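You operate a simulated robot arm through the tools that you are given. There is no shell and no other tool. Be economical: measure what you need, move in short steps, check, and stop when the job is done.

You are at the controls of a simulated robot arm. One attempt, no reset.

Task
Clamp the filler block in, cap the stud red and pad the clip holes.
Fine: block in the white pocket, yellow pad astride the rail.

The check looks at the end state, three seconds after you hand in, the way a careful person would. Anything else that was tipped, shoved, dropped, spilled or broken makes it a failure. A push-on lid holds only when it is set on centred and level and pressed home; a screw cap is set on level and turned clockwise until tight.

Robot
A 6-joint arm with a two-finger parallel gripper, fixed in place. Base frame: the origin is at the foot of the arm, x ahead of it, y to its left, z up. Readings come in m, degrees, newtons and seconds.
With the tool pointing down near the work surface it reaches from about 0.32 to 0.7 m from the base axis. Its first joint turns from -166.0 to 166.0 degrees. Payload 4.1 kg.
The tool frame sits at the grasp point between the pads (the TCP): z along the fingers, y along the line on which they close. The tips reach 0.023 m beyond it. Largest opening 0.094 m; finger width 0.038, thickness 0.01; the body of the gripper, 0.054 by 0.096 m, starts 0.039 m behind the TCP.
Orientation is that of the tool frame in the base frame, as a unit quaternion [x, y, z, w]. With the fingers straight down and closing along the base's y, the tool's x points along the base's -x, its y along +y and its z along -z.

Tools
- The arm moves only by the tool nudge_tool. Its arguments are lists of equal length, an entry for each row: "dr": the turn, a rotation vector about the tool's x, y, z in rad, a list of three; "dp": the shift along the tool's x, y, z in mm, a list of three; "gripper": the closure, from 0 (fully open) to 1 (shut). In form: {"dr": [[ax, ay, az], ...], "dp": [[tx, ty, tz], ...], "gripper": [gripper, ...]}. A call has 1 to 20 rows; each row shifts and turns the commanded pose from where the row before left it, along the tool's axes as they then stand. A row lasts 0.2 s, in which the tool goes at most 0.05 m and 8.6 degrees; a call with a longer step from one row to the next is refused whole, and so is a gripper value outside its range. Where a pose cannot be reached the arm comes as near as it can. A force on the tool above 70 N (or 10 N above the force at the start of the call, whichever is more), or a blocked arm, ends the call early, and 0.2 s more pass. The fingers move at their own pace (about 0.045 m/s each) and stop on an object; they squeeze with about 21 N. The grip force told is the motor's: it shows also when the fingers shut on nothing. Time passes only in rows, and 0.2 s behind the last, so rows that do not move let the fingers close. It gives the time, the measured TCP pose, the force on the tool (base axes), the opening and the grip force at its end, in the units of the frame above (readings bear some noise).
- Cameras (640 x 400 px; columns grow to the right, rows downward): "scene" is fixed at [0.2241, -0.4943, 1.5694]; the picture's right is [0.48, -0.88, 0.00], its down [-0.87, -0.47, -0.10] and it looks along [0.09, 0.05, -0.99] (base axes); focal length 214 px, centre (320, 200). "wrist" rides on the gripper at [-0.039, 0, -0.044] in the tool frame; the picture's right is [0.00, -1.00, 0.00], its down [0.97, 0.00, -0.24] and it looks along [0.24, 0.00, 0.97] (tool axes); focal length 218 px, centre (320, 200). There is no depth. A picture from a camera that has moved, and an enlarged one, comes with that camera's place and axes in the base frame and with its lens. The place of the scene camera against the robot may be out by one fixed shift of up to 0.018 m in any direction.
- camera(camera): a new picture of that camera. The clock stands still meanwhile.
- move_column(by): slides the trunk up (or, below 0, down) by that many m; the arm rides with it, the base frame stays. It gives what a move gives, with no picture.
- enlarge(camera, box): a new picture of the part [left, top, right, bottom] of that camera's present view, enlarged. The clock stands still meanwhile.
- finish_job(): hands the job in; it is judged then, once.

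Work in short steps. Places have to be worked out from the pictures, the camera data and where the tool is seen: move nearer, look again, correct. Check each grasp and each placing, and mend what went wrong. You have 120 turns and 64 pictures in all, those below and enlarged ones among them. Open the gripper and draw the arm clear of the work before you hand the job in, unless the task says otherwise; then end with one line.

The tools are called after ">>>" by a JSON object that holds its "api" and its "payload". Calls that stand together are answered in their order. nudge_tool: Moves the arm, as the interface text tells. Its arguments: {"type":"object","properties":{"dr":{"type":"array"},"dp":{"type":"array"},"gripper":{"type":"array"}},"required":["dr","dp","gripper"]} The other tools are called the same way: move_column (by) slides the trunk up or down; camera (camera) takes a picture; enlarge (camera, box) takes an enlarged picture of a part of a camera's view; finish_job () hands the job in.

At the start:

```text
clock: 0.0
eef_pos: [0.2422, -0.2715, 1.2871]
tool_rot: [0.0, 1.0, 0.0, 0.0]
contact_force: [0.0, -0.5, 1.1]
gripper_width: 0.0942
grasp_force: 0.1
trunk travel left (down, up): [-0.525, 0.065]
```

scene: 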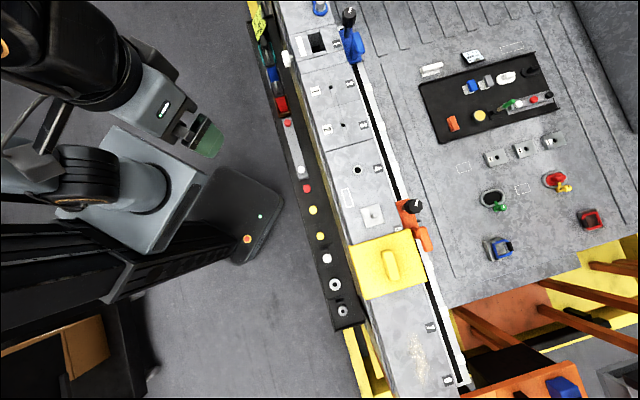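
wrist: 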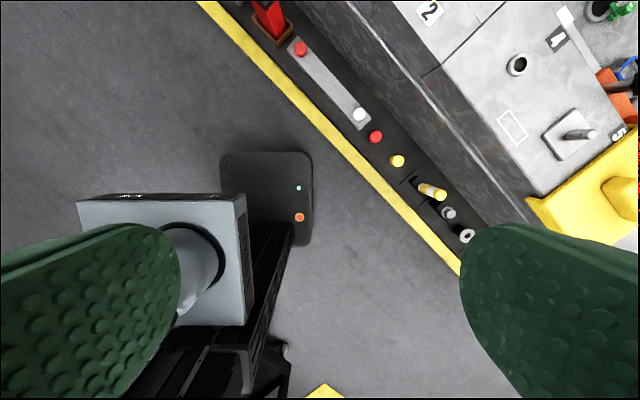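

I start by looking at the scene enlarged to identify the parts.

>>> {"api": "enlarge", "payload": {"camera": "scene", "box": [240, 0, 400, 100]}}

>>> {"api": "enlarge", "payload": {"camera": "scene", "box": [260, 80, 420, 180]}}

>>> {"api": "enlarge", "payload": {"camera": "scene", "box": [280, 160, 480, 330]}}

>>> {"api": "enlarge", "payload": {"camera": "scene", "box": [410, 30, 620, 270]}}

```text
4.00 times, centred on (320, 50) of scene
camera zoom: at [0.2241, -0.4943, 1.5694], right [0.48, -0.88, 0.0], down [-0.87, -0.47, -0.1], along [0.09, 0.05, -0.99], focal length 858 px, centre (320, 800)
```

zoom: 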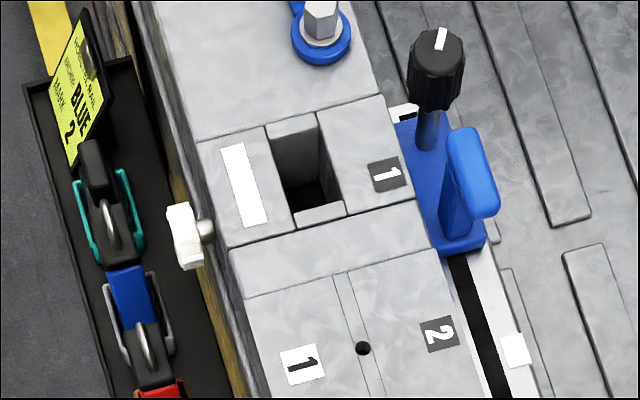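

```text
4.00 times, centred on (340, 130) of scene
camera zoom: at [0.2241, -0.4943, 1.5694], right [0.48, -0.88, 0.0], down [-0.87, -0.47, -0.1], along [0.09, 0.05, -0.99], focal length 858 px, centre (240, 480)
```

zoom: 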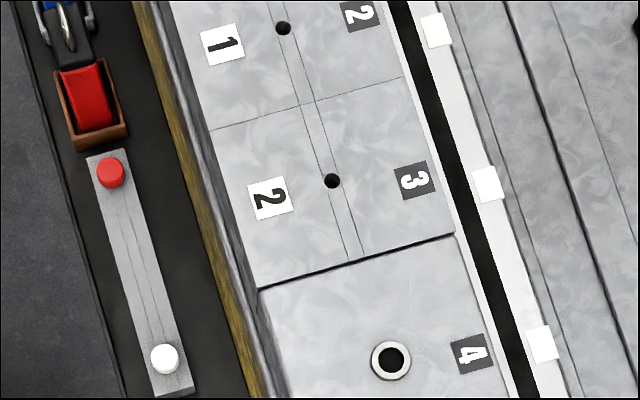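

```text
2.35 times, centred on (380, 245) of scene
camera zoom: at [0.2241, -0.4943, 1.5694], right [0.48, -0.88, 0.0], down [-0.87, -0.47, -0.1], along [0.09, 0.05, -0.99], focal length 505 px, centre (179, 94)
```

zoom: 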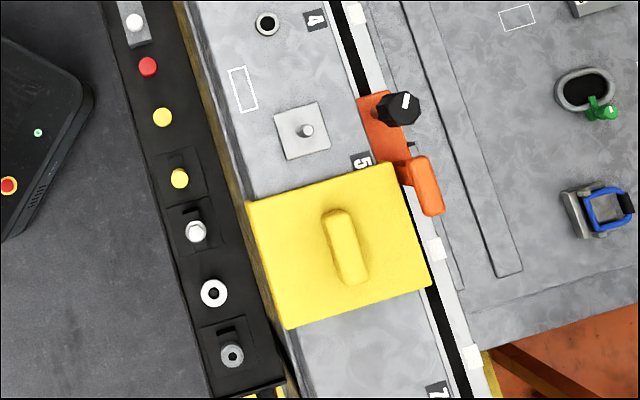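

```text
1.67 times, centred on (515, 150) of scene
camera zoom: at [0.2241, -0.4943, 1.5694], right [0.48, -0.88, 0.0], down [-0.87, -0.47, -0.1], along [0.09, 0.05, -0.99], focal length 358 px, centre (-5, 283)
```

zoom: 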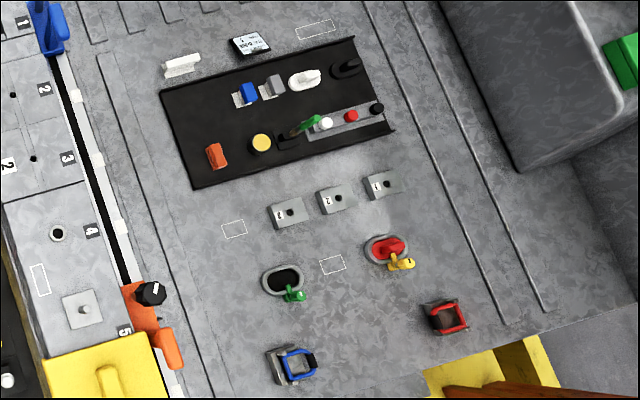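

The items need closer views. I carry the wrist camera forward, high above the fixture.

>>> {"api": "nudge_tool", "payload": {"dr": [[0, 0, 0], [0, 0, 0], [0, 0, 0], [0, 0, 0], [0, 0, 0], [0, 0, 0]], "dp": [[-40, 0, 0], [-40, 0, 0], [-40, 0, 0], [-40, 0, 0], [-40, 0, 0], [-40, 0, 0]], "gripper": [0, 0, 0, 0, 0, 0]}}

>>> {"api": "camera", "payload": {"camera": "wrist"}}

```text
clock: 1.4
eef_pos: [0.4821, -0.2696, 1.288]
tool_rot: [0.0, 1.0, 0.0, -0.001]
contact_force: [0.5, 0.5, 0.8]
gripper_width: 0.0939
grasp_force: 0.1
trunk travel left (down, up): [-0.525, 0.065]
```

```text
57 pictures are left
camera wrist: at [0.5208, -0.2703, 1.3321], right [0.0, -1.0, 0.0], down [-0.97, 0.0, 0.24], along [-0.24, 0.0, -0.97], focal length 218 px, centre (320, 200)
```

wrist: 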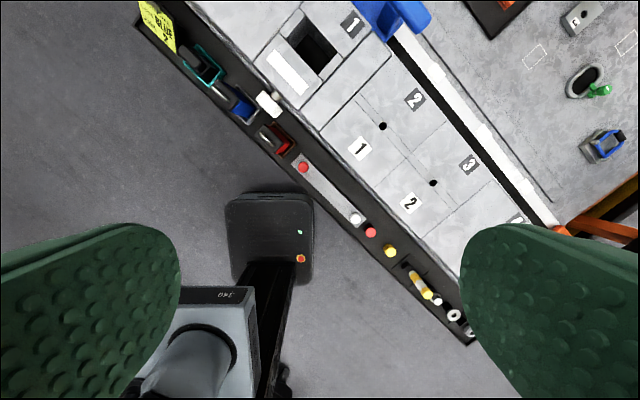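

>>> {"api": "enlarge", "payload": {"camera": "wrist", "box": [130, 0, 330, 160]}}

>>> {"api": "enlarge", "payload": {"camera": "wrist", "box": [280, 140, 500, 340]}}

```text
2.50 times, centred on (230, 80) of wrist
camera zoom: at [0.5208, -0.2703, 1.3321], right [0.0, -1.0, 0.0], down [-0.97, 0.0, 0.24], along [-0.24, 0.0, -0.97], focal length 546 px, centre (545, 500)
```

zoom: 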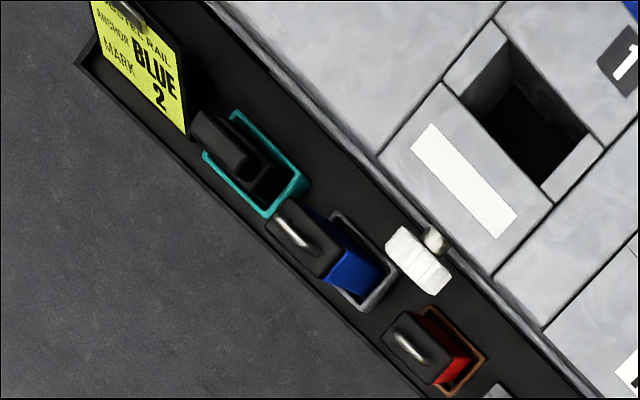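

```text
2.00 times, centred on (390, 240) of wrist
camera zoom: at [0.5208, -0.2703, 1.3321], right [0.0, -1.0, 0.0], down [-0.97, 0.0, 0.24], along [-0.24, 0.0, -0.97], focal length 436 px, centre (180, 120)
```

zoom: 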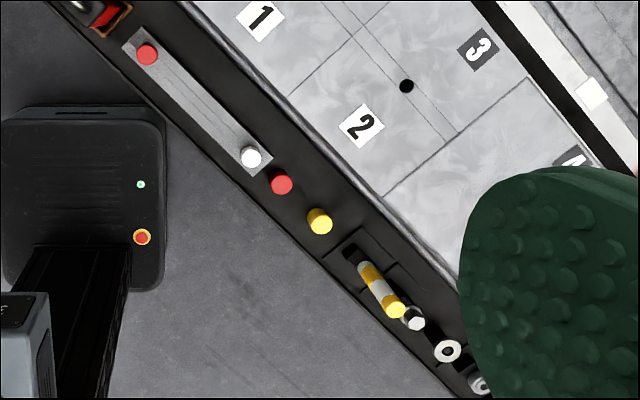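

There is a sign with text. I go closer to read it and view the blocks.

>>> {"api": "nudge_tool", "payload": {"dr": [[0, 0, 0], [0, 0, 0], [0, 0, 0], [0, 0, 0]], "dp": [[-25, 35, 0], [-25, 35, 10], [-20, 30, 10], [0, 10, 0]], "gripper": [0, 0, 0, 0]}}

>>> {"api": "camera", "payload": {"camera": "wrist"}}

```text
clock: 2.4
eef_pos: [0.5519, -0.162, 1.2673]
tool_rot: [0.0, 1.0, 0.001, 0.0]
contact_force: [0.7, 0.2, -0.2]
gripper_width: 0.0938
grasp_force: 0.1
trunk travel left (down, up): [-0.525, 0.065]
```

```text
54 pictures are left
camera wrist: at [0.5905, -0.162, 1.3121], right [0.0, -1.0, 0.0], down [-0.97, 0.0, 0.24], along [-0.24, 0.0, -0.97], focal length 218 px, centre (320, 200)
```

wrist: 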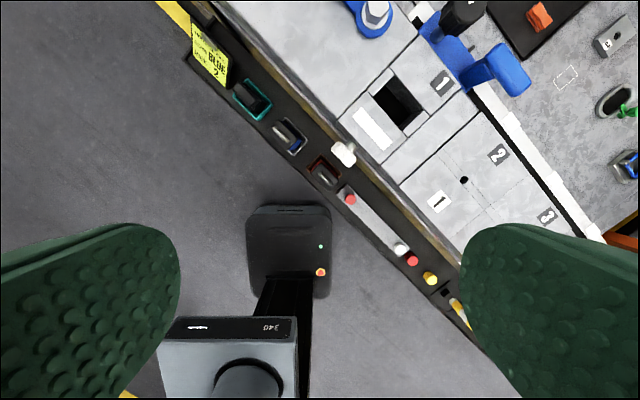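

>>> {"api": "enlarge", "payload": {"camera": "wrist", "box": [180, 10, 260, 90]}}

>>> {"api": "enlarge", "payload": {"camera": "wrist", "box": [220, 60, 380, 220]}}

>>> {"api": "enlarge", "payload": {"camera": "wrist", "box": [320, 0, 540, 160]}}

```text
5.00 times, centred on (220, 50) of wrist
camera zoom: at [0.5905, -0.162, 1.3121], right [0.0, -1.0, 0.0], down [-0.97, 0.0, 0.24], along [-0.24, 0.0, -0.97], focal length 1091 px, centre (820, 950)
```

zoom: 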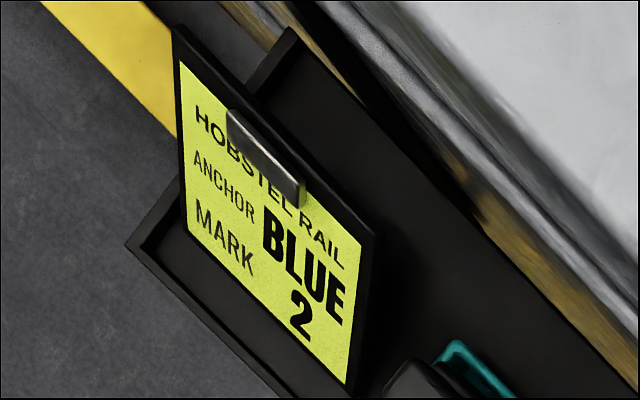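

```text
2.50 times, centred on (300, 140) of wrist
camera zoom: at [0.5905, -0.162, 1.3121], right [0.0, -1.0, 0.0], down [-0.97, 0.0, 0.24], along [-0.24, 0.0, -0.97], focal length 546 px, centre (370, 350)
```

zoom: 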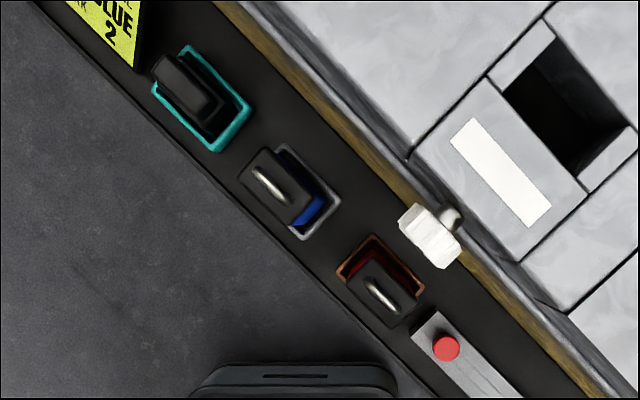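

```text
2.50 times, centred on (430, 80) of wrist
camera zoom: at [0.5905, -0.162, 1.3121], right [0.0, -1.0, 0.0], down [-0.97, 0.0, 0.24], along [-0.24, 0.0, -0.97], focal length 546 px, centre (45, 500)
```

zoom: 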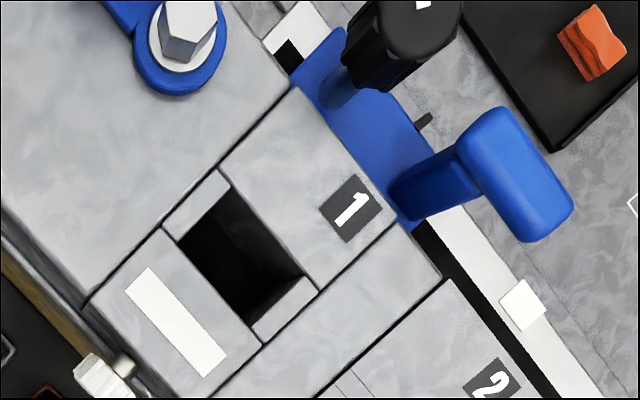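

The sign names an anchor setting, which the task does not ask for as such. I tilt the tool to look obliquely at the tray blocks.

>>> {"api": "nudge_tool", "payload": {"dr": [[0, -0.13, 0], [0, -0.13, 0], [0, -0.13, 0], [0, -0.13, 0], [0, -0.13, 0], [0, 0, 0]], "dp": [[30, 0, 35], [30, 0, 35], [30, 0, 35], [20, 0, 20], [20, 0, 20], [0, 0, 0]], "gripper": [0, 0, 0, 0, 0, 0]}}

>>> {"api": "camera", "payload": {"camera": "wrist"}}

```text
clock: 3.8
eef_pos: [0.4608, -0.1607, 1.0964]
tool_rot: [0.0, 0.947, -0.001, 0.32]
contact_force: [0.0, -0.6, 0.2]
gripper_width: 0.0939
grasp_force: 0.1
trunk travel left (down, up): [-0.525, 0.065]
```

```text
50 pictures are left
camera wrist: at [0.4644, -0.1595, 1.1563], right [0.0, -1.0, 0.0], down [-0.92, 0.0, -0.4], along [0.4, 0.0, -0.92], focal length 218 px, centre (320, 200)
```

wrist: 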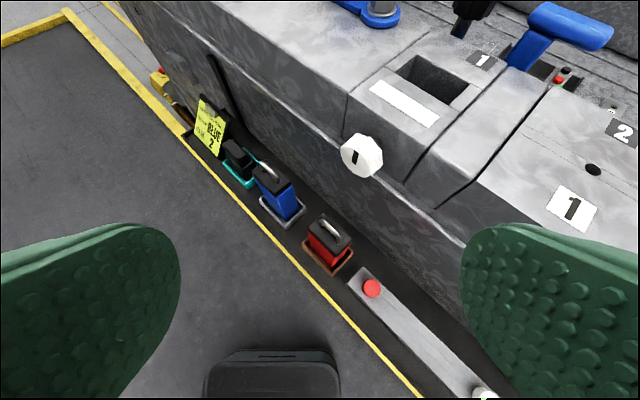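

>>> {"api": "enlarge", "payload": {"camera": "wrist", "box": [190, 90, 390, 290]}}

>>> {"api": "enlarge", "payload": {"camera": "wrist", "box": [330, 20, 530, 190]}}

```text
2.00 times, centred on (290, 190) of wrist
camera zoom: at [0.4644, -0.1595, 1.1563], right [0.0, -1.0, 0.0], down [-0.92, 0.0, -0.4], along [0.4, 0.0, -0.92], focal length 436 px, centre (380, 220)
```

zoom: 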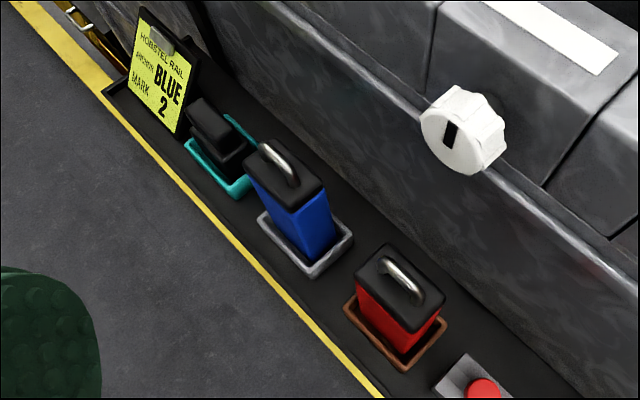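

```text
2.35 times, centred on (430, 105) of wrist
camera zoom: at [0.4644, -0.1595, 1.1563], right [0.0, -1.0, 0.0], down [-0.92, 0.0, -0.4], along [0.4, 0.0, -0.92], focal length 514 px, centre (61, 424)
```

zoom: 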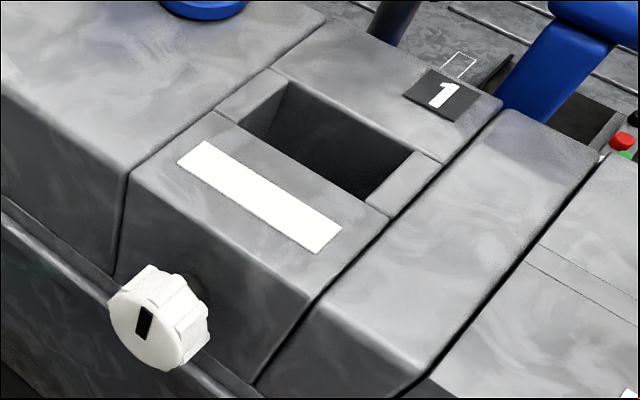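

The black piece in the teal holder, plus blue and red cells. I level the tool, yaw 45° to align with the rail, and go look at the other end.

>>> {"api": "nudge_tool", "payload": {"dr": [[0, 0.13, 0], [0, 0.13, 0], [0, 0.13, 0], [0, 0.13, 0], [0, 0.13, 0], [0, 0, 0.131], [0, 0, 0.131], [0, 0, 0.131], [0, 0, 0.131], [0, 0, 0.131], [0, 0, 0.13], [0, 0, 0], [0, 0, 0], [0, 0, 0], [0, 0, 0], [0, 0, 0], [0, 0, 0], [0, 0, 0]], "dp": [[0, 0, -20], [0, 0, -20], [0, 0, -20], [0, 0, -20], [0, 0, -10], [0, 0, 0], [0, 0, 0], [0, 0, 0], [0, 0, 0], [0, 0, 0], [0, 0, 0], [0, -45, 0], [0, -45, 0], [0, -45, 0], [0, -45, 0], [0, -45, 0], [0, -45, 0], [0, -20, 0]], "gripper": [0, 0, 0, 0, 0, 0, 0, 0, 0, 0, 0, 0, 0, 0, 0, 0, 0, 0]}}

>>> {"api": "camera", "payload": {"camera": "wrist"}}

```text
clock: 7.6
eef_pos: [0.2165, -0.3642, 1.1796]
tool_rot: [0.383, 0.924, 0.0, 0.0]
contact_force: [0.7, 0.7, 0.2]
gripper_width: 0.094
grasp_force: 0.1
trunk travel left (down, up): [-0.525, 0.065]
```

```text
47 pictures are left
camera wrist: at [0.244, -0.391, 1.2243], right [-0.71, -0.71, 0.0], down [-0.69, 0.69, 0.24], along [-0.17, 0.17, -0.97], focal length 218 px, centre (320, 200)
```

wrist: 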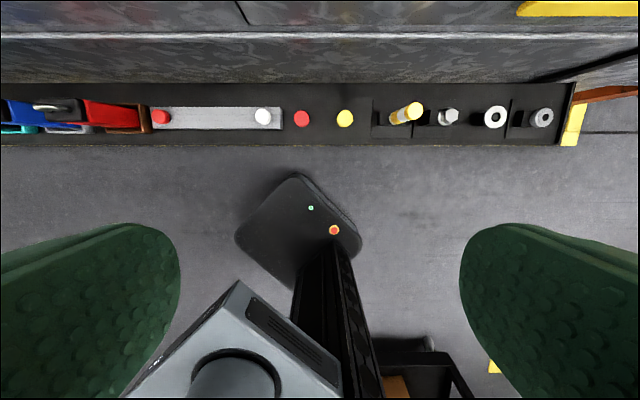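

>>> {"api": "enlarge", "payload": {"camera": "wrist", "box": [240, 70, 600, 170]}}

>>> {"api": "nudge_tool", "payload": {"dr": [[0, 0, 0], [0, 0, 0], [0, 0, 0], [0, -0.12, 0], [0, -0.12, 0], [0, -0.12, 0]], "dp": [[-40, -10, -20], [-40, -10, -20], [-40, -10, -20], [0, 0, 0], [0, 0, 0], [0, 0, 0]], "gripper": [0, 0, 0, 0, 0, 0]}}

>>> {"api": "camera", "payload": {"camera": "wrist"}}

```text
1.78 times, centred on (420, 120) of wrist
camera zoom: at [0.244, -0.391, 1.2243], right [-0.71, -0.71, 0.0], down [-0.69, 0.69, 0.24], along [-0.17, 0.17, -0.97], focal length 388 px, centre (142, 342)
```

zoom: 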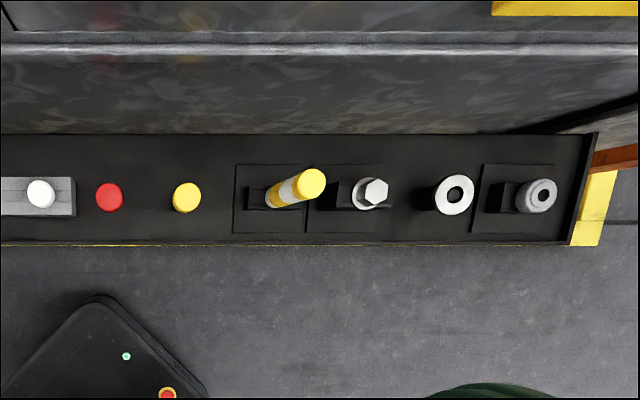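

```text
clock: 9.0
eef_pos: [0.2815, -0.472, 1.2383]
tool_rot: [0.376, 0.909, -0.069, 0.167]
contact_force: [0.3, 0.3, 0.4]
gripper_width: 0.0941
grasp_force: 0.0
trunk travel left (down, up): [-0.525, 0.065]
```

```text
45 pictures are left
camera wrist: at [0.2965, -0.4869, 1.2946], right [-0.71, -0.71, 0.0], down [-0.7, 0.7, -0.12], along [0.08, -0.08, -0.99], focal length 218 px, centre (320, 200)
```

wrist: 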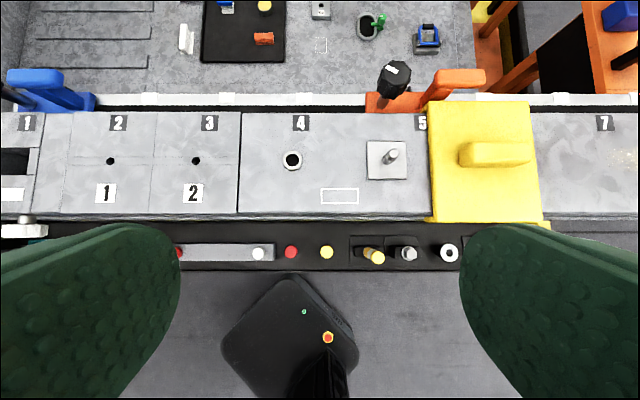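

>>> {"api": "enlarge", "payload": {"camera": "wrist", "box": [340, 60, 560, 240]}}

>>> {"api": "enlarge", "payload": {"camera": "wrist", "box": [165, 220, 345, 280]}}

```text
2.22 times, centred on (450, 150) of wrist
camera zoom: at [0.2965, -0.4869, 1.2946], right [-0.71, -0.71, 0.0], down [-0.7, 0.7, -0.12], along [0.08, -0.08, -0.99], focal length 485 px, centre (31, 311)
```

zoom: 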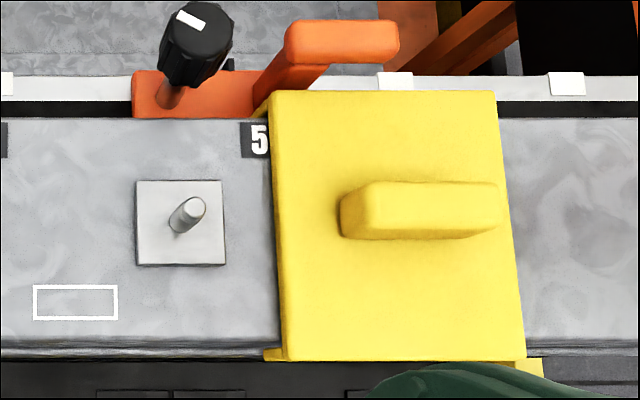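

```text
3.56 times, centred on (255, 250) of wrist
camera zoom: at [0.2965, -0.4869, 1.2946], right [-0.71, -0.71, 0.0], down [-0.7, 0.7, -0.12], along [0.08, -0.08, -0.99], focal length 776 px, centre (551, 22)
```

zoom: 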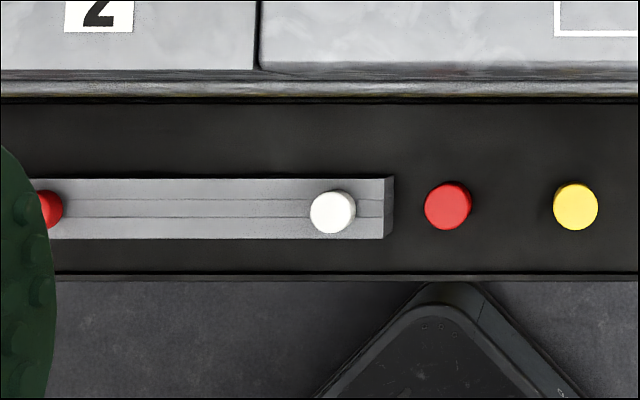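

The yellow saddle pad with a handle is what should go over the two clip holes (labels 1, 2); the loose red cap goes on the stud. I move above the pad for an exact look.

>>> {"api": "nudge_tool", "payload": {"dr": [[0, 0.115, 0], [0, 0, 0], [0, 0, 0], [0, 0, 0], [0, 0, 0], [0, 0, 0]], "dp": [[0, 0, 0], [-10, -40, 0], [-10, -40, 0], [-10, -40, 0], [-10, -40, 0], [0, 0, 0]], "gripper": [0, 0, 0, 0, 0, 0]}}

>>> {"api": "camera", "payload": {"camera": "wrist"}}

```text
clock: 10.4
eef_pos: [0.1935, -0.592, 1.2388]
tool_rot: [0.38, 0.917, -0.046, 0.113]
contact_force: [0.2, 0.6, -0.6]
gripper_width: 0.094
grasp_force: 0.1
out of reach, approached as far as the arm can: row 5
trunk travel left (down, up): [-0.525, 0.065]
```

```text
42 pictures are left
camera wrist: at [0.2124, -0.6118, 1.2919], right [-0.71, -0.71, 0.0], down [-0.71, 0.71, 0.0], along [0.0, 0.0, -1.0], focal length 218 px, centre (320, 200)
```

wrist: 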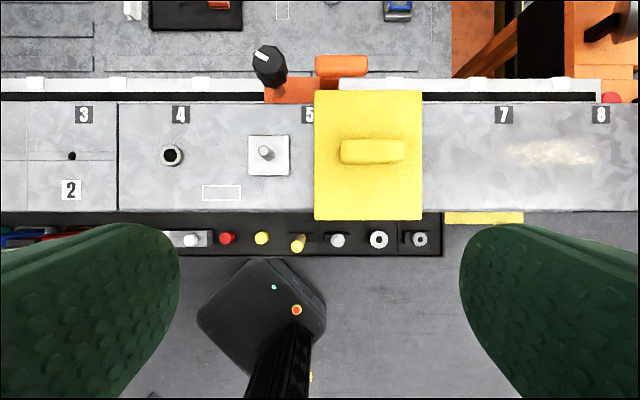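

Pad top ≈ z 1.03, centre near n=.637, s=-.34 (r≈.72), so reach is the issue. I level, yaw 90° and move over the handle at lower height to see if it is reachable.

>>> {"api": "nudge_tool", "payload": {"dr": [[0, 0.1225, 0], [0, 0.1225, 0], [0, 0, 0.1309], [0, 0, 0.1309], [0, 0, 0.1309], [0, 0, 0.1309], [0, 0, 0.1309], [0, 0, 0.1309], [0, 0, 0.1309], [0, 0, 0.1309], [0, 0, 0.1309], [0, 0, 0.1309], [0, 0, 0.1309], [0, 0, 0.1309], [0, 0, 0]], "dp": [[0, 0, 20], [0, 0, 30], [0, 0, 30], [0, 0, 20], [0, 0, 0], [0, 0, 0], [0, 0, 0], [0, 0, 0], [0, 0, 0], [0, 0, 0], [0, 0, 0], [0, 0, 0], [0, 0, 0], [0, 0, 0], [0, 0, 0]], "gripper": [0, 0, 0, 0, 0, 0, 0, 0, 0, 0, 0, 0, 0, 0, 0]}}

```text
clock: 13.6
eef_pos: [0.194, -0.5858, 1.1314]
tool_rot: [0.924, 0.381, 0.0, -0.001]
contact_force: [-1.1, 0.1, -0.1]
gripper_width: 0.0937
grasp_force: 0.1
out of reach, approached as far as the arm can: row 1, 2
trunk travel left (down, up): [-0.525, 0.065]
```

>>> {"api": "nudge_tool", "payload": {"dr": [[0, 0, 0], [0, 0, 0], [0, 0, 0]], "dp": [[-30, 35, 0], [-33, 30, 0], [0, 20, 0]], "gripper": [0, 0, 0]}}

>>> {"api": "camera", "payload": {"camera": "wrist"}}

```text
clock: 14.4
eef_pos: [0.2015, -0.6054, 1.1164]
tool_rot: [0.924, 0.383, 0.0, 0.0]
contact_force: [0.8, -0.3, -0.5]
gripper_width: 0.0937
grasp_force: 0.1
out of reach, approached as far as the arm can: row 1, 2, 3
trunk travel left (down, up): [-0.525, 0.065]
```

```text
41 pictures are left
camera wrist: at [0.1733, -0.6334, 1.1621], right [-0.71, 0.71, 0.0], down [0.69, 0.69, 0.24], along [0.17, 0.17, -0.97], focal length 218 px, centre (320, 200)
```

wrist: 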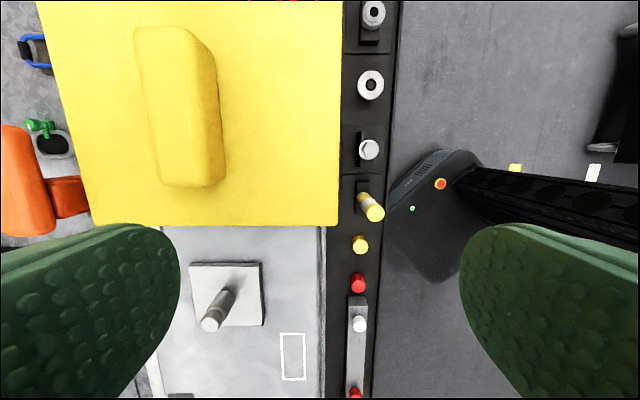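

Reach improves lower down relative to the shoulder, so I raise the trunk to its top and go lower.

>>> {"api": "move_column", "payload": {"by": 0.064}}

>>> {"api": "nudge_tool", "payload": {"dr": [[0, 0, 0], [0, 0, 0], [0, 0, 0], [0, 0, 0]], "dp": [[0, 0, 35], [0, 0, 35], [-18, 20, 0], [-18, 20, 0]], "gripper": [0, 0, 0, 0]}}

```text
clock: 15.4
eef_pos: [0.1999, -0.6067, 1.1801]
tool_rot: [0.924, 0.382, -0.001, 0.0]
contact_force: [-0.3, -0.3, 0.6]
gripper_width: 0.0942
grasp_force: 0.0
trunk travel left (down, up): [-0.589, 0.001]
```

```text
clock: 16.4
eef_pos: [0.2003, -0.6275, 1.1038]
tool_rot: [0.924, 0.383, 0.0, -0.001]
contact_force: [0.8, 0.0, -0.3]
gripper_width: 0.0938
grasp_force: 0.0
out of reach, approached as far as the arm can: row 3, 4
trunk travel left (down, up): [-0.589, 0.001]
```

Straight down the limit is r≈.66. I will instead grip the handle lengthwise (≈69 mm, closing along s) with the tool leaning outward in the n plane. Yaw back 90° and tilt.

>>> {"api": "nudge_tool", "payload": {"dr": [[0, 0, -0.1309], [0, 0, -0.1309], [0, 0, -0.1309], [0, 0, -0.1309], [0, 0, -0.1309], [0, 0, -0.1309], [0, 0, -0.1309], [0, 0, -0.1309], [0, 0, -0.1309], [0, 0, -0.1309], [0, 0, -0.1309], [0, 0, -0.1309], [0, -0.1, 0], [0, -0.1, 0], [0, -0.1, 0], [0, -0.1, 0], [0, 0, 0]], "dp": [[0, 0, -5], [0, 0, 0], [0, 0, 0], [0, 0, 0], [0, 0, 0], [0, 0, 0], [0, 0, 0], [0, 0, 0], [0, 0, 0], [0, 0, 0], [0, 0, 0], [0, 0, 0], [0, -8, 0], [0, -8, 0], [0, -8, 0], [0, -8, 0], [0, 0, 0]], "gripper": [0, 0, 0, 0, 0, 0, 0, 0, 0, 0, 0, 0, 0, 0, 0, 0, 0]}}

```text
clock: 20.0
eef_pos: [0.1742, -0.6477, 1.1115]
tool_rot: [0.375, 0.905, -0.077, 0.184]
contact_force: [0.7, 0.9, -0.1]
gripper_width: 0.0939
grasp_force: 0.1
trunk travel left (down, up): [-0.589, 0.001]
```

>>> {"api": "nudge_tool", "payload": {"dr": [[0, 0, 0], [0, 0, 0], [0, 0, 0]], "dp": [[-21, -2.5, 18], [-21, -2, 18], [0, 0, 0]], "gripper": [0, 0, 0]}}

>>> {"api": "camera", "payload": {"camera": "wrist"}}

```text
clock: 20.8
eef_pos: [0.2078, -0.687, 1.095]
tool_rot: [0.375, 0.905, -0.076, 0.183]
contact_force: [-0.1, 0.3, -0.2]
gripper_width: 0.094
grasp_force: 0.1
trunk travel left (down, up): [-0.589, 0.001]
```

```text
40 pictures are left
camera wrist: at [0.2198, -0.6998, 1.1514], right [-0.71, -0.71, 0.0], down [-0.7, 0.7, -0.16], along [0.11, -0.11, -0.99], focal length 218 px, centre (320, 200)
```

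wrist: 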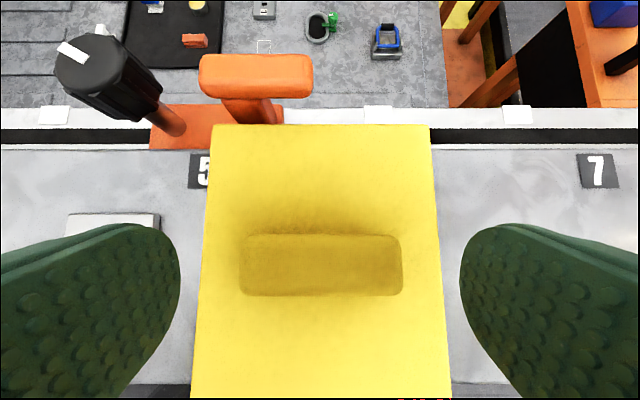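

Handle is centred between the fingers. I descend and close.

>>> {"api": "nudge_tool", "payload": {"dr": [[0, 0, 0], [0, 0, 0], [0, 0, 0], [0, 0, 0], [0, 0, 0], [0, 0, 0]], "dp": [[4, 0, 15], [4, 0, 15], [0, 0, 0], [0, 0, 0], [0, 0, 0], [0, 0, 0]], "gripper": [0, 0, 0, 1, 1, 1]}}

>>> {"api": "camera", "payload": {"camera": "wrist"}}

```text
clock: 22.2
eef_pos: [0.2097, -0.6903, 1.0634]
tool_rot: [0.375, 0.905, -0.076, 0.183]
contact_force: [0.7, 0.0, 0.0]
gripper_width: 0.0699
grasp_force: 20.5
trunk travel left (down, up): [-0.589, 0.001]
```

```text
39 pictures are left
camera wrist: at [0.2235, -0.7031, 1.1204], right [-0.71, -0.71, 0.0], down [-0.7, 0.7, -0.16], along [0.11, -0.11, -0.99], focal length 218 px, centre (320, 200)
```

wrist: 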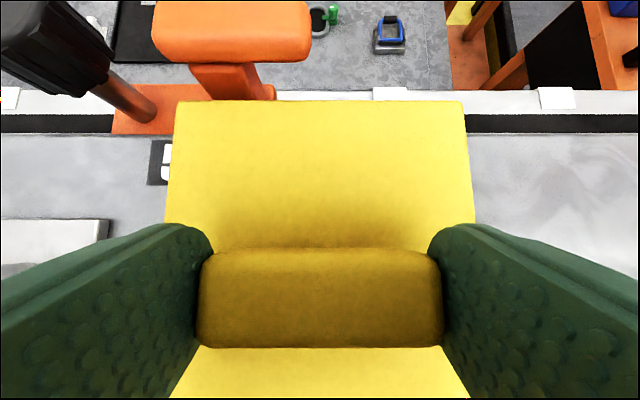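

Firm grip at 70 mm. I lift slowly straight up, watching force (the orange handle is close to the far edge).

>>> {"api": "nudge_tool", "payload": {"dr": [[0, 0, 0], [0, 0, 0], [0, 0, 0], [0, 0, 0]], "dp": [[-2, 0, -4.6], [-2, 0, -4.6], [-2, 0, -4.6], [-2, 0, -4.6]], "gripper": [1, 1, 1, 1]}}

>>> {"api": "camera", "payload": {"camera": "scene"}}

```text
clock: 23.2
eef_pos: [0.2108, -0.6877, 1.084]
tool_rot: [0.375, 0.906, -0.076, 0.183]
contact_force: [-0.1, 0.3, -1.0]
gripper_width: 0.0695
grasp_force: 20.9
trunk travel left (down, up): [-0.589, 0.001]
```

```text
38 pictures are left
```

scene: 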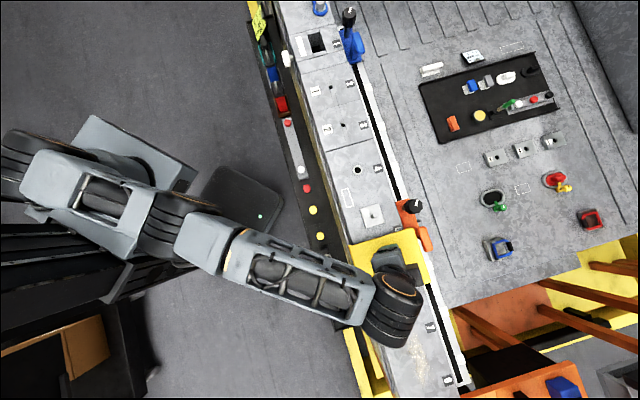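

Light and lifting freely. I continue up, pulling in slightly.

>>> {"api": "nudge_tool", "payload": {"dr": [[0, 0, 0], [0, 0, 0], [0, 0, 0], [0, 0, 0], [0, 0, 0]], "dp": [[-3, 0, -7], [-2, 0, -8], [5, 0, -14], [10, 0, -14], [10, 0, -18]], "gripper": [1, 1, 1, 1, 1]}}

>>> {"api": "camera", "payload": {"camera": "wrist"}}

```text
clock: 24.4
eef_pos: [0.1815, -0.6567, 1.1321]
tool_rot: [0.375, 0.905, -0.076, 0.184]
contact_force: [0.3, 0.6, -2.4]
gripper_width: 0.0697
grasp_force: 20.9
out of reach, approached as far as the arm can: row 1
trunk travel left (down, up): [-0.589, 0.001]
```

```text
37 pictures are left
camera wrist: at [0.1943, -0.6701, 1.1895], right [-0.71, -0.71, 0.0], down [-0.7, 0.7, -0.16], along [0.11, -0.11, -0.99], focal length 218 px, centre (320, 200)
```

wrist: 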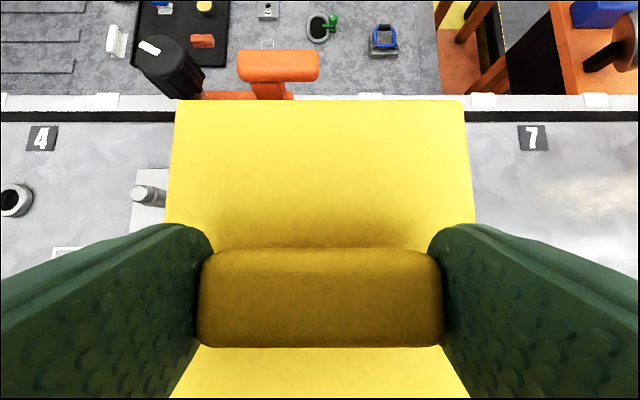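

>>> {"api": "nudge_tool", "payload": {"dr": [[0, 0, 0], [0, 0, 0], [0, 0, 0], [0, 0, 0], [0, 0, 0], [0, 0, 0], [0, 0, 0], [0, 0, 0], [0, 0, 0], [0, 0, 0], [0, 0, 0], [0, 0, 0], [0, 0, 0]], "dp": [[2.4, 0, -20], [2.4, 0, -20], [0, 20, 0], [0, 40, 0], [0, 45, 0], [0, 45, 0], [0, 45, 0], [0, 45, 0], [0, 45, 0], [0, 45, 0], [0, 45, 0], [0, 32, 0], [0, 10, 0]], "gripper": [1, 1, 1, 1, 1, 1, 1, 1, 1, 1, 1, 1, 1]}}

>>> {"api": "camera", "payload": {"camera": "wrist"}}

>>> {"api": "camera", "payload": {"camera": "scene"}}

```text
clock: 27.2
eef_pos: [0.463, -0.3465, 1.1681]
tool_rot: [0.375, 0.906, -0.076, 0.183]
contact_force: [-0.3, 0.8, -1.7]
gripper_width: 0.0696
grasp_force: 21.1
trunk travel left (down, up): [-0.589, 0.001]
```

```text
36 pictures are left
camera wrist: at [0.4763, -0.3606, 1.2248], right [-0.71, -0.71, 0.0], down [-0.7, 0.7, -0.16], along [0.11, -0.11, -0.99], focal length 218 px, centre (320, 200)
```

wrist: 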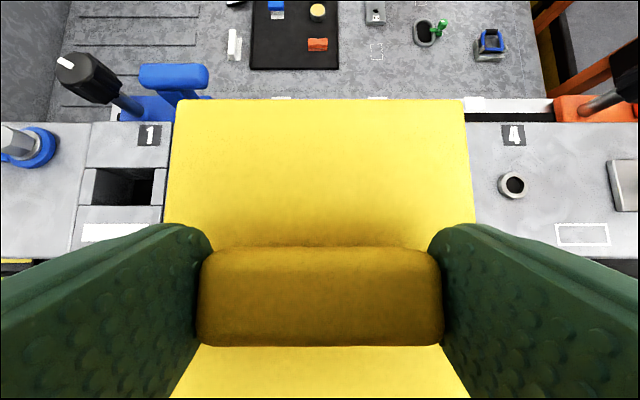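

```text
35 pictures are left
```

scene: 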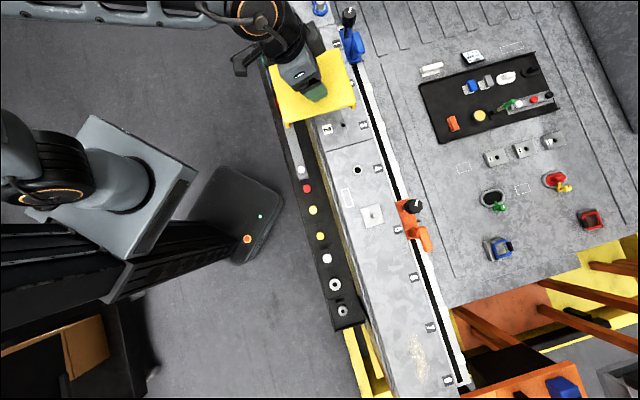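

Pad is over the 2–3 region, free of the blue anchor. I move outward to n=.636 and down to just above seating.

>>> {"api": "nudge_tool", "payload": {"dr": [[0, 0, 0], [0, 0, 0], [0, 0, 0], [0, 0, 0], [0, 0, 0]], "dp": [[-20, 0, 8.5], [-20, 0, 8.5], [-9.5, -1.4, 13], [10, 0, 23], [0, 0, 18]], "gripper": [1, 1, 1, 1, 1]}}

>>> {"api": "camera", "payload": {"camera": "wrist"}}

```text
clock: 28.4
eef_pos: [0.5086, -0.3948, 1.1158]
tool_rot: [0.375, 0.906, -0.076, 0.184]
contact_force: [-0.6, -0.1, 0.0]
gripper_width: 0.0701
grasp_force: 21.1
trunk travel left (down, up): [-0.589, 0.001]
```

```text
34 pictures are left
camera wrist: at [0.5218, -0.4072, 1.174], right [-0.71, -0.71, 0.0], down [-0.7, 0.7, -0.16], along [0.11, -0.11, -0.99], focal length 218 px, centre (320, 200)
```

wrist: 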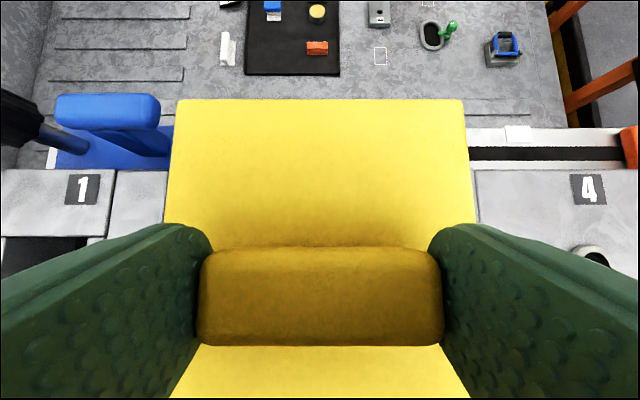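

>>> {"api": "nudge_tool", "payload": {"dr": [[0, 0, 0], [0, 0, 0], [0, 0, 0], [0, 0, 0], [0, 0, 0], [0, 0, 0]], "dp": [[6, 0.5, 9], [4.5, 0, 9.5], [4, 0, 9.3], [4, 0, 9.3], [2, 0, 5], [1.3, 0, 3.3]], "gripper": [1, 1, 1, 1, 1, 1]}}

>>> {"api": "camera", "payload": {"camera": "wrist"}}

```text
clock: 29.8
eef_pos: [0.5066, -0.3912, 1.0661]
tool_rot: [0.375, 0.905, -0.076, 0.184]
contact_force: [0.0, -0.2, -1.9]
gripper_width: 0.0698
grasp_force: 20.7
trunk travel left (down, up): [-0.589, 0.001]
```

```text
33 pictures are left
camera wrist: at [0.5188, -0.4041, 1.1232], right [-0.71, -0.71, 0.0], down [-0.7, 0.7, -0.16], along [0.11, -0.11, -0.99], focal length 218 px, centre (320, 200)
```

wrist: 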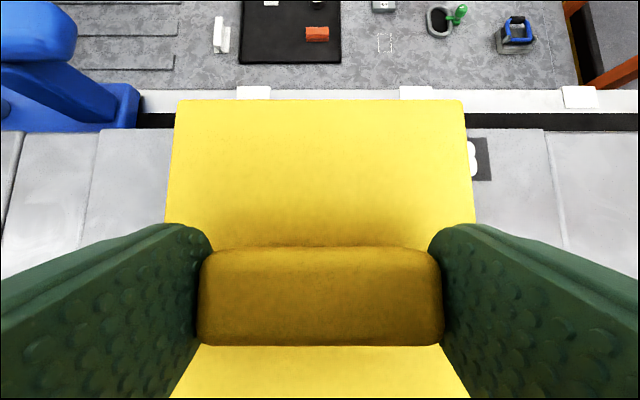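

>>> {"api": "nudge_tool", "payload": {"dr": [[0, 0, 0], [0, 0, 0], [0, 0, 0], [0, 0, 0], [0, 0, 0], [0, 0, 0]], "dp": [[0, 0, 2], [0, 0, 1.5], [0, 0, 0], [0, 0, 0], [0, 0, 0], [0, 0, 0]], "gripper": [1, 1, 1, 0.4, 0.2, 0.0]}}

```text
clock: 31.2
eef_pos: [0.5057, -0.3925, 1.0627]
tool_rot: [0.375, 0.905, -0.076, 0.183]
contact_force: [-0.1, 0.5, 0.5]
gripper_width: 0.0939
grasp_force: 0.1
trunk travel left (down, up): [-0.589, 0.001]
```

Released. I retreat along the tool axis and untilt, then check the pad from above.

>>> {"api": "nudge_tool", "payload": {"dr": [[0, 0, 0], [0, 0, 0], [0, 0, 0], [0, 0, 0], [0, 0, 0], [0, 0, 0], [0, 0.1, 0], [0, 0.1, 0], [0, 0, 0]], "dp": [[-4, 0, -10], [-5, 0, -20], [0, 0, -35], [0, 0, -40], [0, 0, -40], [0, 0, 0], [20, 0, 0], [20, 0, 0], [0, 0, 0]], "gripper": [0, 0, 0, 0, 0, 0, 0, 0, 0]}}

>>> {"api": "camera", "payload": {"camera": "wrist"}}

>>> {"api": "enlarge", "payload": {"camera": "scene", "box": [240, 0, 440, 160]}}

```text
clock: 33.2
eef_pos: [0.445, -0.3334, 1.1865]
tool_rot: [0.381, 0.919, -0.038, 0.091]
contact_force: [0.1, -0.6, -0.1]
gripper_width: 0.0939
grasp_force: 0.0
trunk travel left (down, up): [-0.589, 0.001]
```

```text
32 pictures are left
camera wrist: at [0.4665, -0.3538, 1.2389], right [-0.71, -0.71, 0.0], down [-0.71, 0.71, 0.04], along [-0.03, 0.03, -1.0], focal length 218 px, centre (320, 200)
```

wrist: 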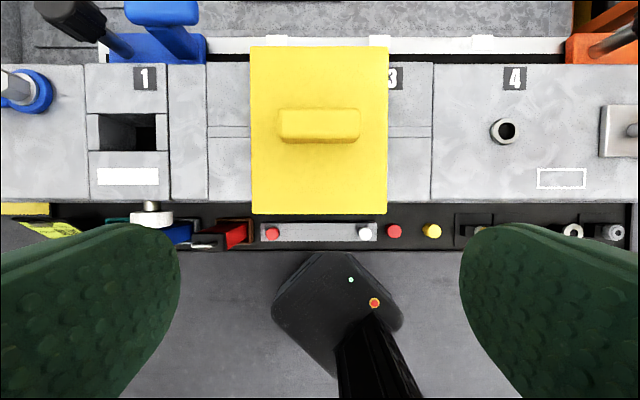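

```text
2.50 times, centred on (340, 80) of scene
camera zoom: at [0.2241, -0.4943, 1.5694], right [0.48, -0.88, 0.0], down [-0.87, -0.47, -0.1], along [0.09, 0.05, -0.99], focal length 536 px, centre (270, 500)
```

zoom: 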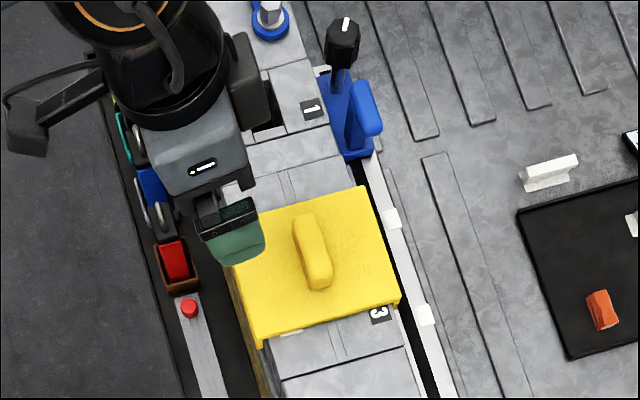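

Pad seated centred over both holes (edges s .0145–.146; holes .025–.137). Now I go look at the black block in the teal holder.

>>> {"api": "nudge_tool", "payload": {"dr": [[0, 0.1, 0], [0, 0.1, 0], [0, 0, 0], [0, 0, 0], [0, 0, 0], [0, 0, 0], [0, 0, 0], [0, 0, 0], [0, 0, 0], [0, 0, 0]], "dp": [[30, 20, 0], [30, 40, 0], [20, 45, 0], [10, 45, 0], [0, 45, 20], [0, 45, 20], [0, 45, 20], [0, 45, 20], [0, 10, 0], [0, 0, 0]], "gripper": [0, 0, 0, 0, 0, 0, 0, 0, 0, 0]}}

>>> {"api": "camera", "payload": {"camera": "wrist"}}

```text
clock: 35.4
eef_pos: [0.6221, -0.0307, 1.0979]
tool_rot: [0.383, 0.924, 0.0, 0.0]
contact_force: [-0.2, 0.0, 0.9]
gripper_width: 0.0941
grasp_force: 0.1
trunk travel left (down, up): [-0.589, 0.001]
```

```text
30 pictures are left
camera wrist: at [0.6493, -0.0577, 1.1432], right [-0.71, -0.71, 0.0], down [-0.69, 0.69, 0.24], along [-0.17, 0.17, -0.97], focal length 218 px, centre (320, 200)
```

wrist: 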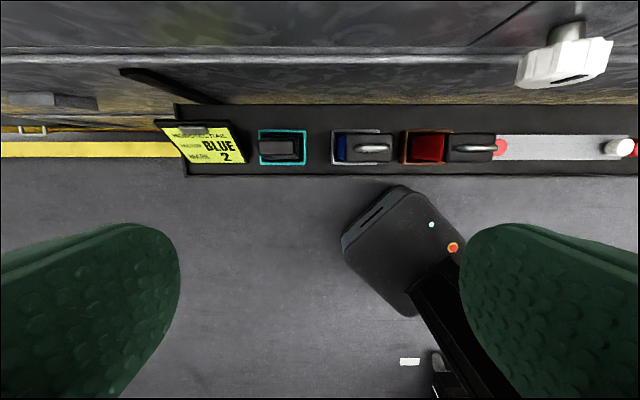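

>>> {"api": "enlarge", "payload": {"camera": "wrist", "box": [240, 100, 520, 200]}}

```text
2.29 times, centred on (380, 150) of wrist
camera zoom: at [0.6493, -0.0577, 1.1432], right [-0.71, -0.71, 0.0], down [-0.69, 0.69, 0.24], along [-0.17, 0.17, -0.97], focal length 499 px, centre (183, 314)
```

zoom: 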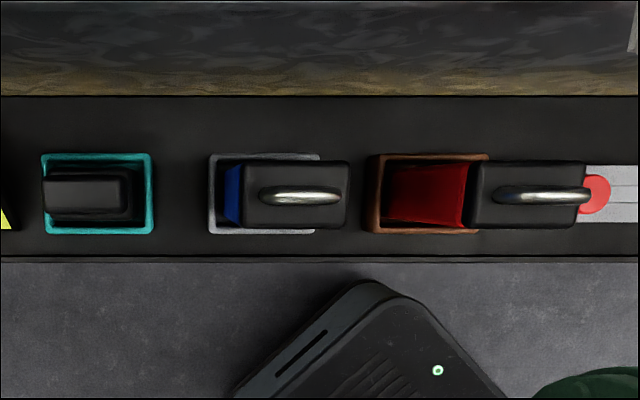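

The black block with a top grip in the teal holder is the filler. I tilt (reach) and descend above it.

>>> {"api": "nudge_tool", "payload": {"dr": [[0, -0.117, 0], [0, -0.117, 0], [0, -0.116, 0], [0, 0, 0], [0, 0, 0], [0, 0, 0], [0, 0, 0], [0, 0, 0]], "dp": [[0, 18, 0], [0, 18, 0], [0, 18, 0], [0, 0, 0], [4, 0, 38], [4, 0, 38], [4, 0, 38], [5, 0, 39]], "gripper": [0, 0, 0, 0, 0, 0, 0, 0]}}

>>> {"api": "camera", "payload": {"camera": "wrist"}}

```text
clock: 37.2
eef_pos: [0.687, -0.0137, 0.9467]
tool_rot: [0.376, 0.91, -0.066, 0.161]
contact_force: [-1.2, 0.3, 0.3]
gripper_width: 0.0938
grasp_force: 0.1
trunk travel left (down, up): [-0.589, 0.001]
```

```text
28 pictures are left
camera wrist: at [0.7022, -0.0299, 1.0043], right [-0.71, -0.71, 0.0], down [-0.7, 0.7, -0.11], along [0.08, -0.08, -0.99], focal length 218 px, centre (320, 200)
```

wrist: 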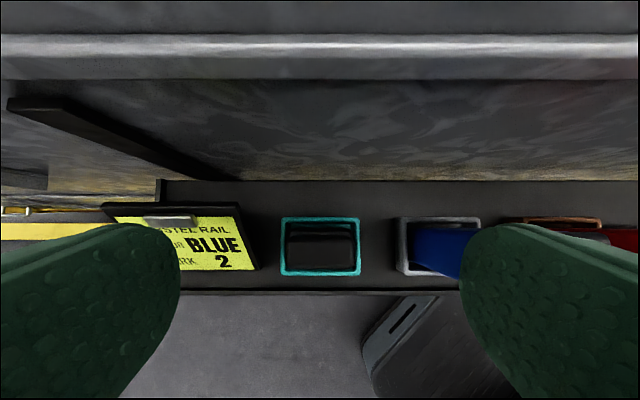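

>>> {"api": "enlarge", "payload": {"camera": "wrist", "box": [260, 195, 380, 295]}}

```text
4.00 times, centred on (320, 245) of wrist
camera zoom: at [0.7022, -0.0299, 1.0043], right [-0.71, -0.71, 0.0], down [-0.7, 0.7, -0.11], along [0.08, -0.08, -0.99], focal length 873 px, centre (320, 20)
```

zoom: 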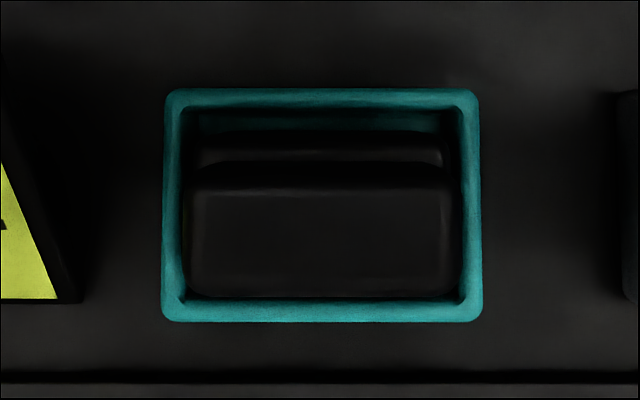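

Block is centred below the fingers (s .475, n .498), grip top ≈ z .843. I descend with tips staying above the holder rim, and close.

>>> {"api": "nudge_tool", "payload": {"dr": [[0, 0, 0], [0, 0, 0], [0, 0, 0], [0, 0, 0], [0, 0, 0], [0, 0, 0], [0, 0, 0], [0, 0, 0]], "dp": [[11, 0, 32], [11, -0.8, 32], [7, 0, 22], [3.5, 0, 10.4], [0, 0, 0], [0, 0, 0], [0, 0, 0], [0, 0, 0]], "gripper": [0, 0, 0, 0, 1, 1, 1, 1]}}

>>> {"api": "camera", "payload": {"camera": "wrist"}}

```text
clock: 39.0
eef_pos: [0.6879, -0.0178, 0.8475]
tool_rot: [0.376, 0.91, -0.067, 0.161]
contact_force: [-0.6, 0.4, -0.5]
gripper_width: 0.051
grasp_force: 20.8
trunk travel left (down, up): [-0.589, 0.001]
```

```text
26 pictures are left
camera wrist: at [0.7037, -0.0333, 0.9034], right [-0.71, -0.71, 0.0], down [-0.7, 0.7, -0.11], along [0.08, -0.08, -0.99], focal length 218 px, centre (320, 200)
```

wrist: 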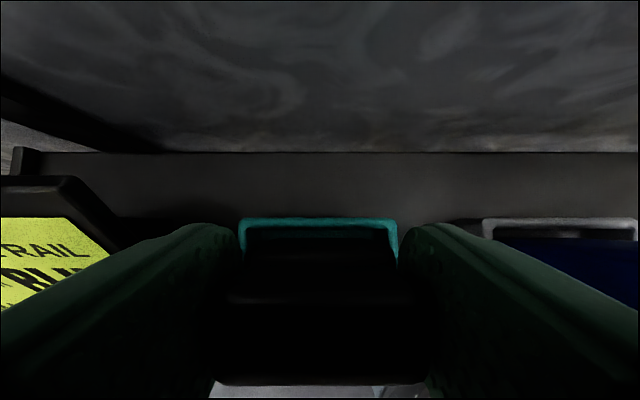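

Gripped at 51 mm. I lift straight up and check.

>>> {"api": "nudge_tool", "payload": {"dr": [[0, 0, 0], [0, 0, 0], [0, 0, 0], [0, 0, 0], [0, 0, 0], [0, 0, 0]], "dp": [[-4, 0, -10], [-6, 0, -17], [-10, 0, -28], [-12, 0, -33], [-12, 0, -33], [0, 0, 0]], "gripper": [1, 1, 1, 1, 1, 1]}}

>>> {"api": "camera", "payload": {"camera": "wrist"}}

```text
clock: 40.4
eef_pos: [0.6896, -0.0185, 0.9762]
tool_rot: [0.378, 0.91, -0.067, 0.16]
contact_force: [-1.0, 0.0, -0.9]
gripper_width: 0.051
grasp_force: 21.0
trunk travel left (down, up): [-0.589, 0.001]
```

```text
25 pictures are left
camera wrist: at [0.7041, -0.0332, 1.0308], right [-0.71, -0.71, 0.0], down [-0.7, 0.7, -0.11], along [0.08, -0.08, -0.99], focal length 218 px, centre (320, 200)
```

wrist: 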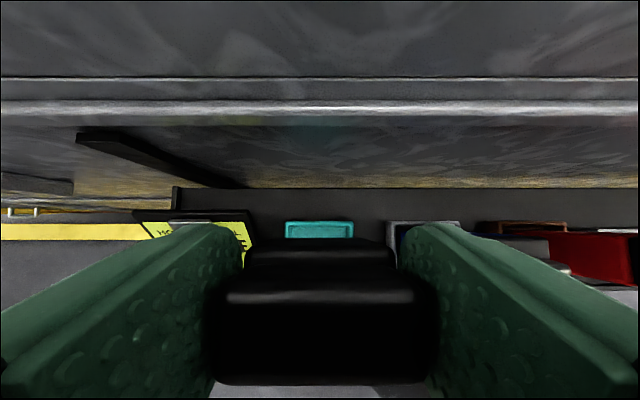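

Block lifted clean. I rise beside the beam and move to the pocket's s.

>>> {"api": "nudge_tool", "payload": {"dr": [[0, 0, 0], [0, 0, 0], [0, 0, 0], [0, 0, 0], [0, 0, 0], [0, 0, 0], [0, 0, 0], [0, 0, 0], [0, 0, 0], [0, 0, 0]], "dp": [[-3, 0, -38], [-5, 0, -38], [-7.5, 0, -38], [-7.5, 0, -37], [0, -40, 0], [0, -40, 0], [0, -40, 0], [0, -40, 0], [0, -41, 0], [0, 0, 0]], "gripper": [1, 1, 1, 1, 1, 1, 1, 1, 1, 1]}}

>>> {"api": "camera", "payload": {"camera": "wrist"}}

```text
clock: 42.6
eef_pos: [0.526, -0.1399, 1.1245]
tool_rot: [0.377, 0.909, -0.067, 0.162]
contact_force: [-0.2, 0.8, -0.8]
gripper_width: 0.051
grasp_force: 21.0
trunk travel left (down, up): [-0.589, 0.001]
```

```text
24 pictures are left
camera wrist: at [0.5402, -0.1555, 1.1803], right [-0.71, -0.71, 0.0], down [-0.7, 0.7, -0.11], along [0.08, -0.08, -0.99], focal length 218 px, centre (320, 200)
```

wrist: 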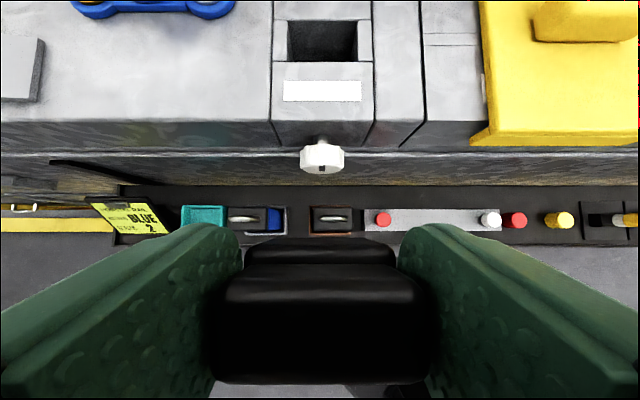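

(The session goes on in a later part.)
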